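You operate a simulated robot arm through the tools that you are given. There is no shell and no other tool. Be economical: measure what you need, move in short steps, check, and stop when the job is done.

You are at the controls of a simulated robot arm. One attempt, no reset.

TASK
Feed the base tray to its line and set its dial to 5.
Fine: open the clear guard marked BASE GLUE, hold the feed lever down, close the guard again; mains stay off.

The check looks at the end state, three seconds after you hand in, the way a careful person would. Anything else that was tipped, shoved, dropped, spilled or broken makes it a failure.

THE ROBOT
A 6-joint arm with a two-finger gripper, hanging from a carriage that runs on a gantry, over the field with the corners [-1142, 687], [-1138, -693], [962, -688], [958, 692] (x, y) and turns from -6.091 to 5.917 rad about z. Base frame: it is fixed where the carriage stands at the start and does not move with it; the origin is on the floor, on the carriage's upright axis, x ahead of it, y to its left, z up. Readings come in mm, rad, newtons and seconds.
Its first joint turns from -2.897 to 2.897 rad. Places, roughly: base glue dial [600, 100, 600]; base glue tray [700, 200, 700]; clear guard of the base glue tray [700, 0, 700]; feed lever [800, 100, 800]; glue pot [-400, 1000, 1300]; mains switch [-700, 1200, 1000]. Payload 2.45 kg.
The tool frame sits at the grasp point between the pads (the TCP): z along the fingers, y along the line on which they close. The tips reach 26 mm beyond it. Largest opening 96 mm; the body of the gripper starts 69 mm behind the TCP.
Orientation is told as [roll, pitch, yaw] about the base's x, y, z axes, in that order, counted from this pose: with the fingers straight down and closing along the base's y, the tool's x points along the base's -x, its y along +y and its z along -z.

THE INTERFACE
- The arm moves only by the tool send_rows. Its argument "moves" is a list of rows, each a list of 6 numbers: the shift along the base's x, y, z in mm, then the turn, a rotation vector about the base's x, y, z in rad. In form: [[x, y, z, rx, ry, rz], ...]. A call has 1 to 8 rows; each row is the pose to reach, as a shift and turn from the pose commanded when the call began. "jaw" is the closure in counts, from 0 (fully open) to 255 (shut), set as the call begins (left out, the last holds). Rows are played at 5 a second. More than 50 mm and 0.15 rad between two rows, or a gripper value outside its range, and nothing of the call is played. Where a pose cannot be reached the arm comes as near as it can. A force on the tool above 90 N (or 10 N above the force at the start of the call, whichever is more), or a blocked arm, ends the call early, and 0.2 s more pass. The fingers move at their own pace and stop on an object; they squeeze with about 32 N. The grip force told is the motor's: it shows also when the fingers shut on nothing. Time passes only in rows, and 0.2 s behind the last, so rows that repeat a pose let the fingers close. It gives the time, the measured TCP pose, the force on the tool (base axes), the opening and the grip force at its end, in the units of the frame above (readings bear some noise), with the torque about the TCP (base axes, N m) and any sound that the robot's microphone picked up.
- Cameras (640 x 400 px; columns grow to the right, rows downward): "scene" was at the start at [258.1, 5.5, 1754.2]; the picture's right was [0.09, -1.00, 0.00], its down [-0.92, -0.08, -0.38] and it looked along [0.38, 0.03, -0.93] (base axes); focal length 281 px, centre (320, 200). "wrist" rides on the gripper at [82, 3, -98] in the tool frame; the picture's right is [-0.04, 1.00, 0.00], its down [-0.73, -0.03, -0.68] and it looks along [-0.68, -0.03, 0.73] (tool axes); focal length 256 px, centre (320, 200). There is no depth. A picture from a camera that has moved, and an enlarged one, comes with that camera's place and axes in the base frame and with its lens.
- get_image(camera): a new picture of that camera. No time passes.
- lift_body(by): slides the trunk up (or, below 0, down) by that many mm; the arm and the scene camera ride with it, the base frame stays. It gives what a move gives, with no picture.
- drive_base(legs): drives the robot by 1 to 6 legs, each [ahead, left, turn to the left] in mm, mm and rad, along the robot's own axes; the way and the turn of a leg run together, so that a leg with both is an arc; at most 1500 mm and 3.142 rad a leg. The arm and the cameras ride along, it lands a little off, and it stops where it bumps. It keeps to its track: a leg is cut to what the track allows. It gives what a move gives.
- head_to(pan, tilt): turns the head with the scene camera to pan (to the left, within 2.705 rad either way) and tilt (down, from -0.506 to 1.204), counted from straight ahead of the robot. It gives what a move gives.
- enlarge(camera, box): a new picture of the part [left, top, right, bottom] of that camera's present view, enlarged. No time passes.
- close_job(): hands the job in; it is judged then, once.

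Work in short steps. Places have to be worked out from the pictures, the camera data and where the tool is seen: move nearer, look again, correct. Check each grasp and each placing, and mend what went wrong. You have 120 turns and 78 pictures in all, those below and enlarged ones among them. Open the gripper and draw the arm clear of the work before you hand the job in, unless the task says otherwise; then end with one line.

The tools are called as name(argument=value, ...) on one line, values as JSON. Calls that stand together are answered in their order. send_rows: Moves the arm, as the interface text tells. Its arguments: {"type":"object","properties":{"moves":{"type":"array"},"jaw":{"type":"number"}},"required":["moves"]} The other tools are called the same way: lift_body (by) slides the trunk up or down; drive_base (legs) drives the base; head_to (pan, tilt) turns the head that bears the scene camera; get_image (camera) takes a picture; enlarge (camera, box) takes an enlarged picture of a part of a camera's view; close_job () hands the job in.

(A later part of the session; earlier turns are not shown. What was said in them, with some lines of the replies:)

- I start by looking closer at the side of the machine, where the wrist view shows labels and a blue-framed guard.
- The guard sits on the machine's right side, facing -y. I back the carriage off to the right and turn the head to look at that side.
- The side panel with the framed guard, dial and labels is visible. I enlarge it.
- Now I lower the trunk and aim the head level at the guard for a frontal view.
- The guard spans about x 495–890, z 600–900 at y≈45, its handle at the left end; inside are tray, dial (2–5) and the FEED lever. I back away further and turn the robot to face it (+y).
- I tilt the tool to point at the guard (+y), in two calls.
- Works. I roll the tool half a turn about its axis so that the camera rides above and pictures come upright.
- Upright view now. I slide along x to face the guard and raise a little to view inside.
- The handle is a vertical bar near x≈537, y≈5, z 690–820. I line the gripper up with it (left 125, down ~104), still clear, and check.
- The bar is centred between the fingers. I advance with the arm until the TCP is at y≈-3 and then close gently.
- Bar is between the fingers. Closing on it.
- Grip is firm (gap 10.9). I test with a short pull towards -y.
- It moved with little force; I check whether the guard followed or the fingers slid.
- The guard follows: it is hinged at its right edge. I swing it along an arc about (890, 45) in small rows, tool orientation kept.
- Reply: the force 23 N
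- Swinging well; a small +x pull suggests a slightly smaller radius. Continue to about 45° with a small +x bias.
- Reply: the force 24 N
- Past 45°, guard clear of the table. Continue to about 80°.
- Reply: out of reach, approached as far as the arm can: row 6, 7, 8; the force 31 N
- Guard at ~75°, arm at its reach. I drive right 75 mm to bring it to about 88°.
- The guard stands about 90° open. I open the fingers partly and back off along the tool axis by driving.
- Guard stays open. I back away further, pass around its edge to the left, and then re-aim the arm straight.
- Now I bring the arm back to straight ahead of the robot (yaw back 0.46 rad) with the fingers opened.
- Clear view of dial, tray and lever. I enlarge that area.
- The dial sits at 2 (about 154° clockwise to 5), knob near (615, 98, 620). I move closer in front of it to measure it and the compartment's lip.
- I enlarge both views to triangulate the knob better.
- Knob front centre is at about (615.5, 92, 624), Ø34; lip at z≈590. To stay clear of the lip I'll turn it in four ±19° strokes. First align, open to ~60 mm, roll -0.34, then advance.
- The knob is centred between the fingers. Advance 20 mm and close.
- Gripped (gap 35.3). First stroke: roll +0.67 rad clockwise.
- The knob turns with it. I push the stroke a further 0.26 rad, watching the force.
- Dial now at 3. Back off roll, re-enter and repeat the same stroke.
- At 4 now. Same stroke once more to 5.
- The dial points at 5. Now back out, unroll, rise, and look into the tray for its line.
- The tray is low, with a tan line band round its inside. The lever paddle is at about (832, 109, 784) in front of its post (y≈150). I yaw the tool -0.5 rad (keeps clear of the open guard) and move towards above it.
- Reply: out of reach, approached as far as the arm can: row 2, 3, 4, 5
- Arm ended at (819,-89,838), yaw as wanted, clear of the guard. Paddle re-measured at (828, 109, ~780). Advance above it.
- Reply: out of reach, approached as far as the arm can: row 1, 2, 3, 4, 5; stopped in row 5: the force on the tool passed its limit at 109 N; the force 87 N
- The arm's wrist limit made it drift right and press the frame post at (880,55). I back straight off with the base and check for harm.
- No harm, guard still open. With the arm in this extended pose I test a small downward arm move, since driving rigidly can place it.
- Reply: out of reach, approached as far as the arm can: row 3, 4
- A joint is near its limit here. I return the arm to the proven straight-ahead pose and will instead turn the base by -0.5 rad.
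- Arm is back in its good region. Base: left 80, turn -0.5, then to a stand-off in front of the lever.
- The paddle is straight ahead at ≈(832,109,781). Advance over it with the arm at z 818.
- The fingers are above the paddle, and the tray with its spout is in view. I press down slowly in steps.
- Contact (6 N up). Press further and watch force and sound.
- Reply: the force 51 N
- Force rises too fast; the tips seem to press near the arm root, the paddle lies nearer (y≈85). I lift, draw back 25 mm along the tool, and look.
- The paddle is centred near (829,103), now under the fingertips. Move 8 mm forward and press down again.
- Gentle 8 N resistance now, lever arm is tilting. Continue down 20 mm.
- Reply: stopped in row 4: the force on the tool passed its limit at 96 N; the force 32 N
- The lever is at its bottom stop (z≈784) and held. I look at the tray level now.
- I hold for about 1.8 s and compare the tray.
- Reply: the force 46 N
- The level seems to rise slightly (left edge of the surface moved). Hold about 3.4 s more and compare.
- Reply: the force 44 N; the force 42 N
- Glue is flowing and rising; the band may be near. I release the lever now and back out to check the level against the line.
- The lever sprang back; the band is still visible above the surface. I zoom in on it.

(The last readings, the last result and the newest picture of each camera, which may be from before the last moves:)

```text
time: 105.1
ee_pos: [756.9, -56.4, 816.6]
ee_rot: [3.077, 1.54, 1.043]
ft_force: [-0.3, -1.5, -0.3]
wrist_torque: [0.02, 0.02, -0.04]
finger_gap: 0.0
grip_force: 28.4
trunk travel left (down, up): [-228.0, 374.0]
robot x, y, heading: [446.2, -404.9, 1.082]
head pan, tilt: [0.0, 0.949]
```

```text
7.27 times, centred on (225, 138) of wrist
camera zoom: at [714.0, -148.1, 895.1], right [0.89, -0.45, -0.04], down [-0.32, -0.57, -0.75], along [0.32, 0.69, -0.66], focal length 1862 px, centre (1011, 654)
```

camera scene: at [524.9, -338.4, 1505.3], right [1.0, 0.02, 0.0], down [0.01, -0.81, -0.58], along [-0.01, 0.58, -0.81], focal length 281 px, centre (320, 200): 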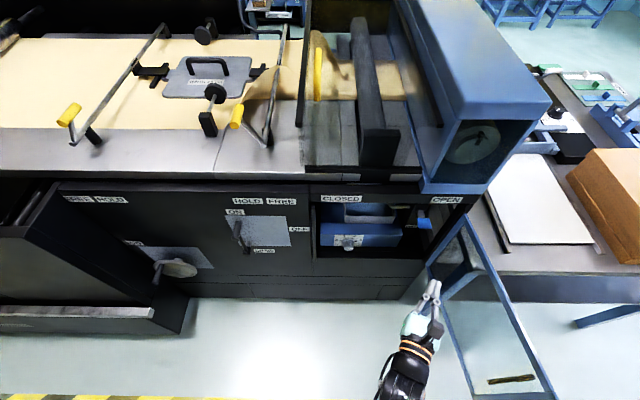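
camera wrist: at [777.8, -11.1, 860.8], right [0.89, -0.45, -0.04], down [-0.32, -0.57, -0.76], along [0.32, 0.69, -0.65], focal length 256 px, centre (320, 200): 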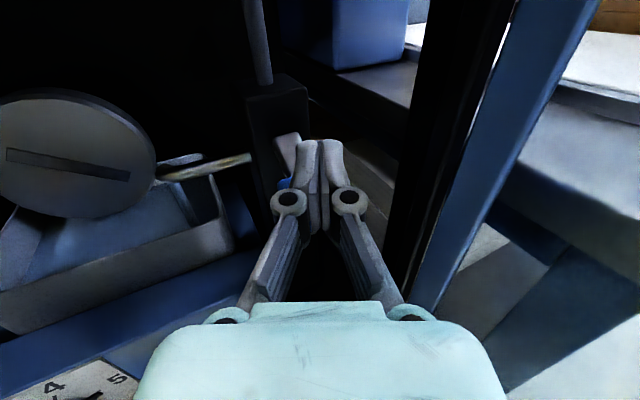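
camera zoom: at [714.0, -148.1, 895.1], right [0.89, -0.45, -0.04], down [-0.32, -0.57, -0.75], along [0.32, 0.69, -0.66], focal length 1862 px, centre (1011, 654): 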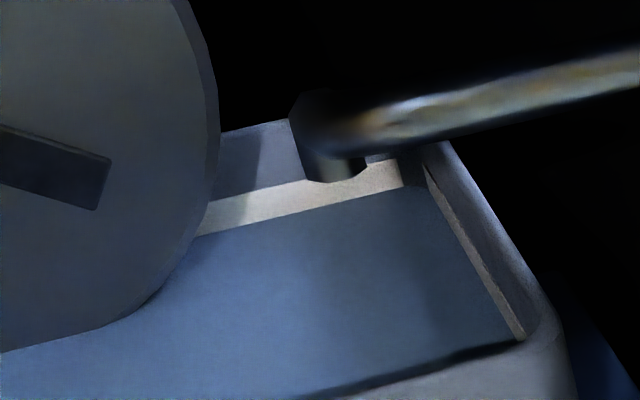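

The surface has reached roughly the lower third of the band (~13 mm tall); about 2 mm more puts it mid-line, ≈0.9 s of feed. I go back above the paddle.

send_rows(moves=[[16, 35, 0, 0, 0, 0], [32, 70, 0, 0, 0, 0], [48, 105, 0, 0, 0, 0], [64, 138, 0, 0, 0, 0], [64, 138, -14, 0, 0, 0], [64, 138, -14, 0, 0, 0]])

send_rows(moves=[[0, 0, -8, 0, 0, 0], [0, 0, -17, 0, 0, 0], [0, 0, -18, 0, 0, 0], [0, 0, -18, 0, 0, 0], [0, 0, -18, 0, 0, 0], [0, 0, 0, 0, 0, 0], [0, 0, 14, 0, 0, 0]])

send_rows(moves=[[-16, -35, 0, 0, 0, 0], [-32, -70, 0, 0, 0, 0], [-48, -105, 0, 0, 0, 0], [-64, -138, 0, 0, 0, 0], [-64, -138, 0, 0, 0, 0]])

enlarge(camera="wrist", box=[195, 110, 255, 165])

```text
time: 106.5
ee_pos: [820.3, 81.8, 801.8]
ee_rot: [3.076, 1.541, 1.042]
ft_force: [0.5, 0.0, 1.9]
wrist_torque: [-0.05, -0.01, -0.03]
finger_gap: 0.1
grip_force: 28.2
trunk travel left (down, up): [-228.0, 374.0]
robot x, y, heading: [452.2, -404.3, 1.086]
head pan, tilt: [0.0, 0.949]
```

```text
time: 108.1
ee_pos: [821.2, 81.3, 816.2]
ee_rot: [3.097, 1.539, 1.059]
ft_force: [0.5, 0.4, -1.4]
wrist_torque: [0.01, -0.01, 0.02]
finger_gap: 0.0
grip_force: 28.7
trunk travel left (down, up): [-228.0, 374.0]
robot x, y, heading: [448.8, -408.1, 1.083]
head pan, tilt: [0.0, 0.949]
```

```text
time: 109.3
ee_pos: [755.8, -55.3, 818.4]
ee_rot: [3.08, 1.54, 1.042]
ft_force: [0.1, 0.9, -0.7]
wrist_torque: [-0.02, -0.01, 0.02]
finger_gap: 0.0
grip_force: 28.9
trunk travel left (down, up): [-228.0, 374.0]
robot x, y, heading: [449.1, -407.2, 1.086]
head pan, tilt: [0.0, 0.949]
```

```text
7.27 times, centred on (225, 138) of wrist
camera zoom: at [714.4, -147.5, 894.2], right [0.89, -0.45, -0.04], down [-0.32, -0.57, -0.75], along [0.32, 0.69, -0.66], focal length 1862 px, centre (1011, 654)
```

zoom: 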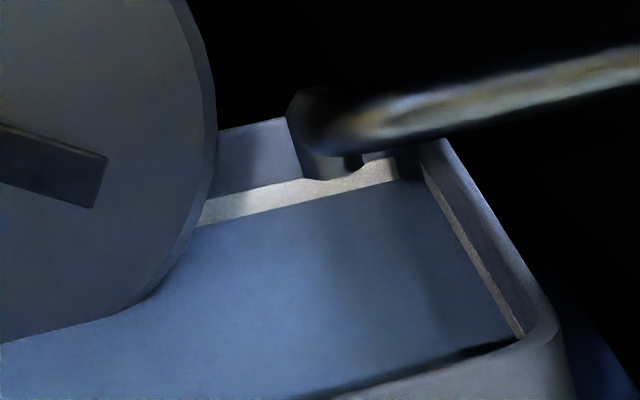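

The surface is now mid-band — fed to its line. I retreat from the compartment: back along the heading, then turn back to face +y.

drive_base(legs=[[-295, 0, 0], [0, 0, 0.503]])

send_rows(moves=[[38, -28, -6, 0, 0, 0.058], [76, -56, -12, 0, 0, 0.115], [114, -84, -18, 0, 0, 0.173], [152, -112, -24, 0, 0, 0.23], [190, -140, -30, 0, 0, 0.288], [228, -168, -36, 0, 0, 0.345], [266, -198, -42, 0, 0, 0.403], [303, -228, -46, 0, 0, 0.46]], jaw=160)

```text
time: 112.8
ee_pos: [411.1, -217.1, 816.3]
ee_rot: [3.084, 1.54, 1.544]
ft_force: [0.7, 0.4, 0.9]
wrist_torque: [0.0, -0.02, 0.03]
finger_gap: 0.0
grip_force: 28.3
trunk travel left (down, up): [-228.0, 374.0]
robot x, y, heading: [309.0, -671.2, 1.577]
head pan, tilt: [0.0, 0.949]
```

```text
time: 114.6
ee_pos: [669.9, -450.8, 809.2]
ee_rot: [3.005, 1.541, 1.927]
ft_force: [0.0, 0.7, 0.1]
wrist_torque: [-0.03, 0.0, 0.05]
finger_gap: 35.9
grip_force: 0.0
out of reach, approached as far as the arm can: row 7, 8
trunk travel left (down, up): [-228.0, 374.0]
robot x, y, heading: [307.1, -672.4, 1.584]
head pan, tilt: [0.0, 0.949]
```

The arm is relatively lower than before (trunk higher). I restore the earlier arm pose: arm up, trunk down 70.

send_rows(moves=[[0, 0, 17, 0, 0, 0], [0, 0, 34, 0, 0, 0.02], [18, 8, 34, 0, 0, 0.04], [37, 17, 34, 0, 0, 0.07], [37, 17, 34, 0, 0, 0.07]])

lift_body(by=-70)

```text
time: 115.8
ee_pos: [692.0, -435.1, 852.7]
ee_rot: [3.107, 1.54, 2.097]
ft_force: [-0.8, 0.2, 0.2]
wrist_torque: [0.0, 0.0, -0.07]
finger_gap: 35.7
grip_force: 0.0
out of reach, approached as far as the arm can: row 4, 5
trunk travel left (down, up): [-228.0, 374.0]
robot x, y, heading: [309.3, -673.9, 1.584]
head pan, tilt: [0.0, 0.949]
```

```text
time: 116.9
ee_pos: [691.9, -435.7, 782.0]
ee_rot: [3.078, 1.54, 2.07]
ft_force: [0.0, -0.4, 0.7]
wrist_torque: [-0.01, 0.01, 0.02]
finger_gap: 35.5
grip_force: 0.1
trunk travel left (down, up): [-158.0, 444.0]
robot x, y, heading: [305.7, -670.7, 1.58]
head pan, tilt: [0.0, 0.949]
```

Good: offset (384,237). Drive right past the guard's edge and look.

drive_base(legs=[[0, -262, 0]])

get_image(camera="wrist")

```text
time: 118.7
ee_pos: [950.7, -433.1, 782.4]
ee_rot: [3.076, 1.539, 2.066]
ft_force: [0.1, 0.4, -0.3]
wrist_torque: [-0.02, -0.01, 0.03]
finger_gap: 35.6
grip_force: 0.0
trunk travel left (down, up): [-158.0, 444.0]
robot x, y, heading: [568.4, -667.7, 1.58]
head pan, tilt: [0.0, 0.949]
```

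```text
9 pictures are left
camera wrist: at [1007.7, -516.3, 859.8], right [0.84, 0.53, -0.04], down [0.33, -0.57, -0.75], along [-0.42, 0.62, -0.66], focal length 256 px, centre (320, 200)
```

wrist: 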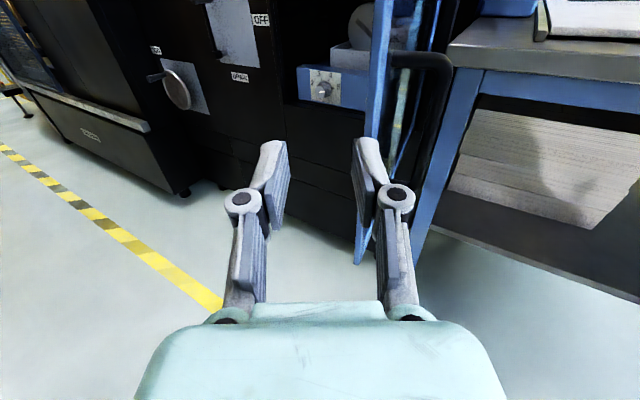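

My earlier touch pushed the guard to ≈96°; the bar is now at about (970,-302). I move to a pre-grasp 60 mm back along the tool axis with a narrower opening.

send_rows(moves=[[0, 0, 0, 0, 0, 0], [0, 0, 0, 0, 0, 0]], jaw=172)

drive_base(legs=[[0, -51, 0], [81, 0, 0]])

get_image(camera="wrist")

```text
time: 119.3
ee_pos: [951.6, -432.6, 781.2]
ee_rot: [3.087, 1.538, 2.079]
ft_force: [-0.2, 0.3, -0.4]
wrist_torque: [0.0, -0.03, -0.01]
finger_gap: 31.2
grip_force: 0.0
trunk travel left (down, up): [-158.0, 444.0]
robot x, y, heading: [568.3, -668.9, 1.579]
head pan, tilt: [0.0, 0.949]
```

```text
time: 120.9
ee_pos: [1001.7, -350.1, 783.2]
ee_rot: [3.079, 1.54, 2.071]
ft_force: [0.1, 0.2, -0.4]
wrist_torque: [0.0, 0.0, 0.01]
finger_gap: 31.2
grip_force: 0.1
trunk travel left (down, up): [-158.0, 444.0]
robot x, y, heading: [615.8, -583.0, 1.579]
head pan, tilt: [0.0, 0.949]
```

```text
8 pictures are left
camera wrist: at [1057.3, -433.8, 859.7], right [0.84, 0.53, -0.04], down [0.33, -0.57, -0.75], along [-0.42, 0.63, -0.65], focal length 256 px, centre (320, 200)
```

wrist: 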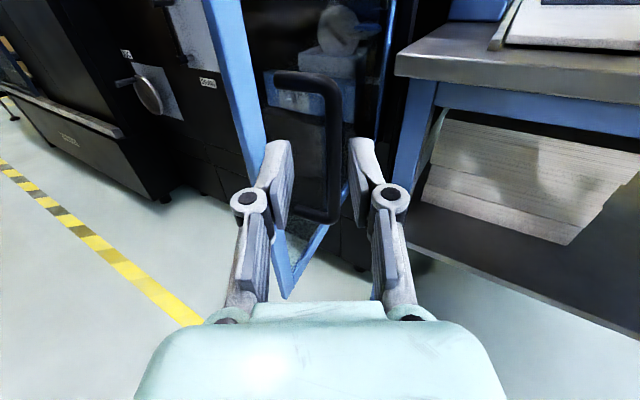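

The bar is centred between the fingers, ~63 mm ahead. I drive that vector and close on it.

drive_base(legs=[[55, 31, 0]])

send_rows(moves=[[0, 0, 0, 0, 0, 0], [0, 0, 0, 0, 0, 0], [0, 0, 0, 0, 0, 0]], jaw=255)

get_image(camera="wrist")

```text
time: 121.9
ee_pos: [969.8, -295.7, 781.7]
ee_rot: [3.085, 1.539, 2.077]
ft_force: [0.1, 0.9, -0.2]
wrist_torque: [0.0, 0.02, -0.01]
finger_gap: 31.0
grip_force: 0.1
trunk travel left (down, up): [-158.0, 444.0]
robot x, y, heading: [584.5, -533.7, 1.582]
head pan, tilt: [0.0, 0.949]
```

```text
time: 122.7
ee_pos: [968.0, -296.2, 782.6]
ee_rot: [3.073, 1.54, 2.063]
ft_force: [0.1, -0.8, 1.0]
wrist_torque: [0.4, -0.34, 0.03]
finger_gap: 10.5
grip_force: 38.2
trunk travel left (down, up): [-158.0, 444.0]
robot x, y, heading: [588.3, -532.1, 1.58]
head pan, tilt: [0.0, 0.949]
```

```text
7 pictures are left
camera wrist: at [1026.1, -379.5, 859.8], right [0.84, 0.53, -0.04], down [0.33, -0.57, -0.75], along [-0.42, 0.63, -0.66], focal length 256 px, centre (320, 200)
```

wrist: 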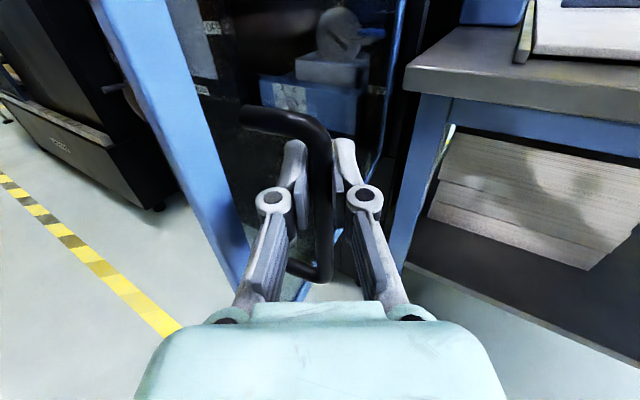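

Firm grip; fitting the measured arc gives the hinge at (884,44), R≈351. I drive the guard back along the arc from 97° to about 72°.

drive_base(legs=[[-7, 41.3, 0], [-2.2, 42.7, 0], [3, 42.7, 0], [4, 24.3, 0]])

```text
time: 125.0
ee_pos: [819.1, -298.4, 782.0]
ee_rot: [3.072, 1.539, 2.062]
ft_force: [0.0, 2.0, -0.9]
wrist_torque: [0.11, -0.25, -0.04]
finger_gap: 10.7
grip_force: 38.2
trunk travel left (down, up): [-158.0, 444.0]
robot x, y, heading: [432.6, -535.5, 1.584]
head pan, tilt: [0.0, 0.949]
```

Low forces. Now the arm carries it on along the arc (to ~32°), unwinding the yaw.

send_rows(moves=[[-31.5, 7.5, 0, 0, 0, -0.035], [-60.5, 17.2, 0, 0, 0, -0.07], [-88.6, 29.4, 0, 0, 0, -0.105], [-115.5, 44, 0, 0, 0, -0.14], [-141, 60.9, 0, 0, 0, -0.175], [-164.9, 79.9, 0, 0, 0, -0.21], [-187.1, 100.9, 0, 0, 0, -0.245], [-207.4, 123.9, 0, 0, 0, -0.28]])

```text
time: 126.8
ee_pos: [610.9, -174.3, 781.3]
ee_rot: [3.06, 1.54, 1.773]
ft_force: [-0.2, 0.4, 7.8]
wrist_torque: [-0.07, -0.06, 0.22]
finger_gap: 10.9
grip_force: 37.6
trunk travel left (down, up): [-158.0, 444.0]
robot x, y, heading: [436.8, -536.9, 1.578]
head pan, tilt: [0.0, 0.949]
```

Continue to the closed position, ending with a slight push.

send_rows(moves=[[-18.2, 24.5, 0, 0, 0, -0.03], [-34.1, 50.6, 0, 0, 0, -0.06], [-47.8, 78, 0, 0, 0, -0.09], [-59, 106.4, 0, 0, 0, -0.12], [-66.1, 129.9, 0, 0, 0, -0.15], [-71.6, 153.7, 0, 0, 0, -0.18], [-74.2, 169, 0, 0, 0, -0.2], [-75.5, 179, 0, 0, 0, -0.21]])

get_image(camera="wrist")

```text
time: 128.6
ee_pos: [535.1, 3.5, 781.4]
ee_rot: [3.098, 1.542, 1.6]
ft_force: [-1.8, -2.3, -0.2]
wrist_torque: [0.19, 0.14, 0.05]
finger_gap: 10.5
grip_force: 38.2
trunk travel left (down, up): [-158.0, 444.0]
robot x, y, heading: [434.1, -532.9, 1.574]
head pan, tilt: [0.0, 0.949]
```

```text
6 pictures are left
camera wrist: at [546.3, -96.6, 859.6], right [1.0, 0.07, -0.04], down [0.02, -0.66, -0.75], along [-0.08, 0.75, -0.66], focal length 256 px, centre (320, 200)
```

wrist: 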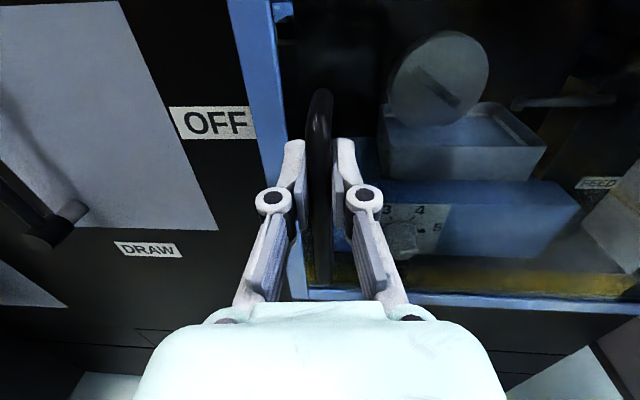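

Nearly closed. I push +y a few mm until it resists, to be sure that it is seated.

send_rows(moves=[[0, 2, 0, 0, 0, 0], [0, 4, 0, 0, 0, 0], [0, 6, 0, 0, 0, 0], [0, 8, 0, 0, 0, 0]])

```text
time: 129.6
ee_pos: [534.9, 5.8, 780.9]
ee_rot: [3.1, 1.541, 1.601]
ft_force: [-5.1, -29.3, 17.1]
wrist_torque: [0.07, 0.1, 0.03]
finger_gap: 11.1
grip_force: 37.9
trunk travel left (down, up): [-158.0, 444.0]
robot x, y, heading: [435.8, -532.7, 1.581]
head pan, tilt: [0.0, 0.949]
```

Seated at its stop (29 N). Open the fingers and back straight off.

send_rows(moves=[[0, -2, 0, 0, 0, 0], [0, -2, 0, 0, 0, 0], [0, -2, 0, 0, 0, 0], [0, -2, 0, 0, 0, 0]], jaw=60)

send_rows(moves=[[2, -30, 0, 0, 0, 0], [4, -70, 0, 0, 0, 0], [6, -110, 0, 0, 0, 0], [6, -110, 0, 0, 0, 0]], jaw=0)

drive_base(legs=[[-140, 0, 0]])

get_image(camera="wrist")

get_image(camera="scene")

```text
time: 130.6
ee_pos: [536.5, 10.3, 782.3]
ee_rot: [3.078, 1.539, 1.58]
ft_force: [-1.2, 0.6, 1.1]
wrist_torque: [0.01, 0.03, 0.0]
finger_gap: 73.5
grip_force: 0.1
trunk travel left (down, up): [-158.0, 444.0]
robot x, y, heading: [436.5, -535.8, 1.582]
head pan, tilt: [0.0, 0.949]
```

```text
time: 131.6
ee_pos: [541.8, -100.4, 783.5]
ee_rot: [3.079, 1.54, 1.581]
ft_force: [-0.1, 0.3, -0.5]
wrist_torque: [0.02, 0.01, -0.02]
finger_gap: 95.8
grip_force: 0.1
trunk travel left (down, up): [-158.0, 444.0]
robot x, y, heading: [434.2, -532.2, 1.581]
head pan, tilt: [0.0, 0.949]
```

```text
time: 132.9
ee_pos: [543.8, -240.3, 783.0]
ee_rot: [3.079, 1.542, 1.581]
ft_force: [1.0, 0.8, -0.2]
wrist_torque: [0.0, 0.03, 0.03]
finger_gap: 96.2
grip_force: 0.1
trunk travel left (down, up): [-158.0, 444.0]
robot x, y, heading: [438.4, -672.2, 1.578]
head pan, tilt: [0.0, 0.949]
```

```text
5 pictures are left
camera wrist: at [554.1, -339.6, 860.3], right [1.0, 0.07, -0.04], down [0.02, -0.66, -0.75], along [-0.08, 0.75, -0.66], focal length 256 px, centre (320, 200)
```

wrist: 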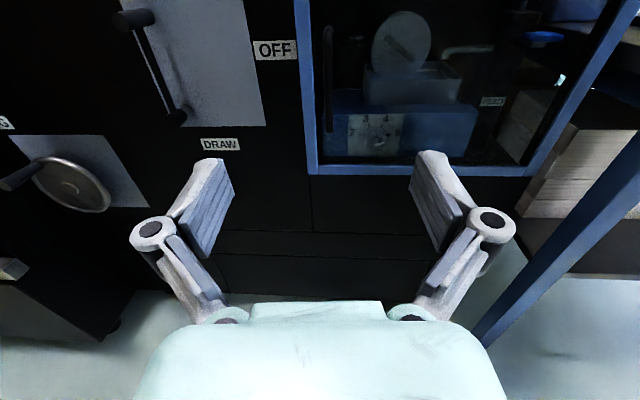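

```text
4 pictures are left
camera scene: at [435.7, -401.2, 1435.3], right [1.0, 0.01, 0.0], down [0.01, -0.81, -0.58], along [-0.01, 0.58, -0.81], focal length 281 px, centre (320, 200)
```

scene: 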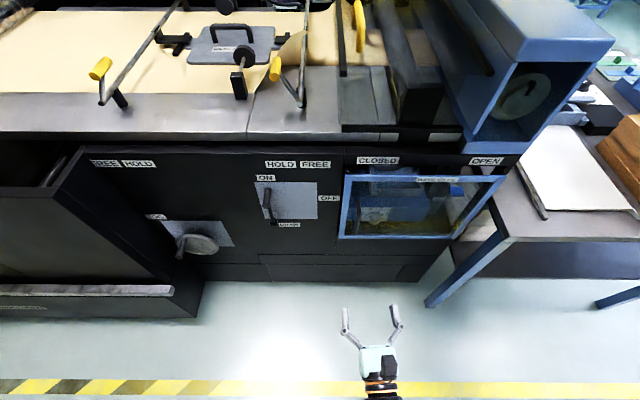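

The guard is closed and the arm is clear. One last zoom to check dial and tray through the pane.

enlarge(camera="wrist", box=[310, 0, 520, 170])

```text
2.35 times, centred on (415, 85) of wrist
camera zoom: at [554.1, -339.6, 860.3], right [1.0, 0.07, -0.04], down [0.02, -0.66, -0.75], along [-0.08, 0.75, -0.66], focal length 602 px, centre (96, 471)
```

zoom: 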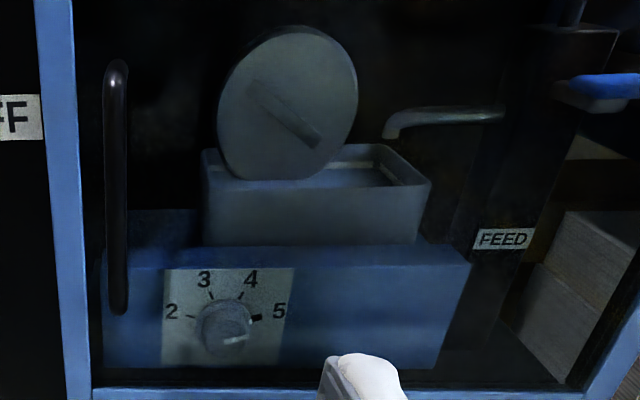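

Dial at 5, tray at the band, lever up, guard shut, nothing disturbed. Handing in.

close_job()

```text
The job is handed in.
```

The base tray is fed to about the middle of its line band. The dial is at 5, the BASE GLUE guard is closed again and the mains switch was never touched. While I was reaching for the lever, the gripper pressed once against the guard's frame post (109 N) and nudged the open guard wider. The pictures afterwards showed no harm.
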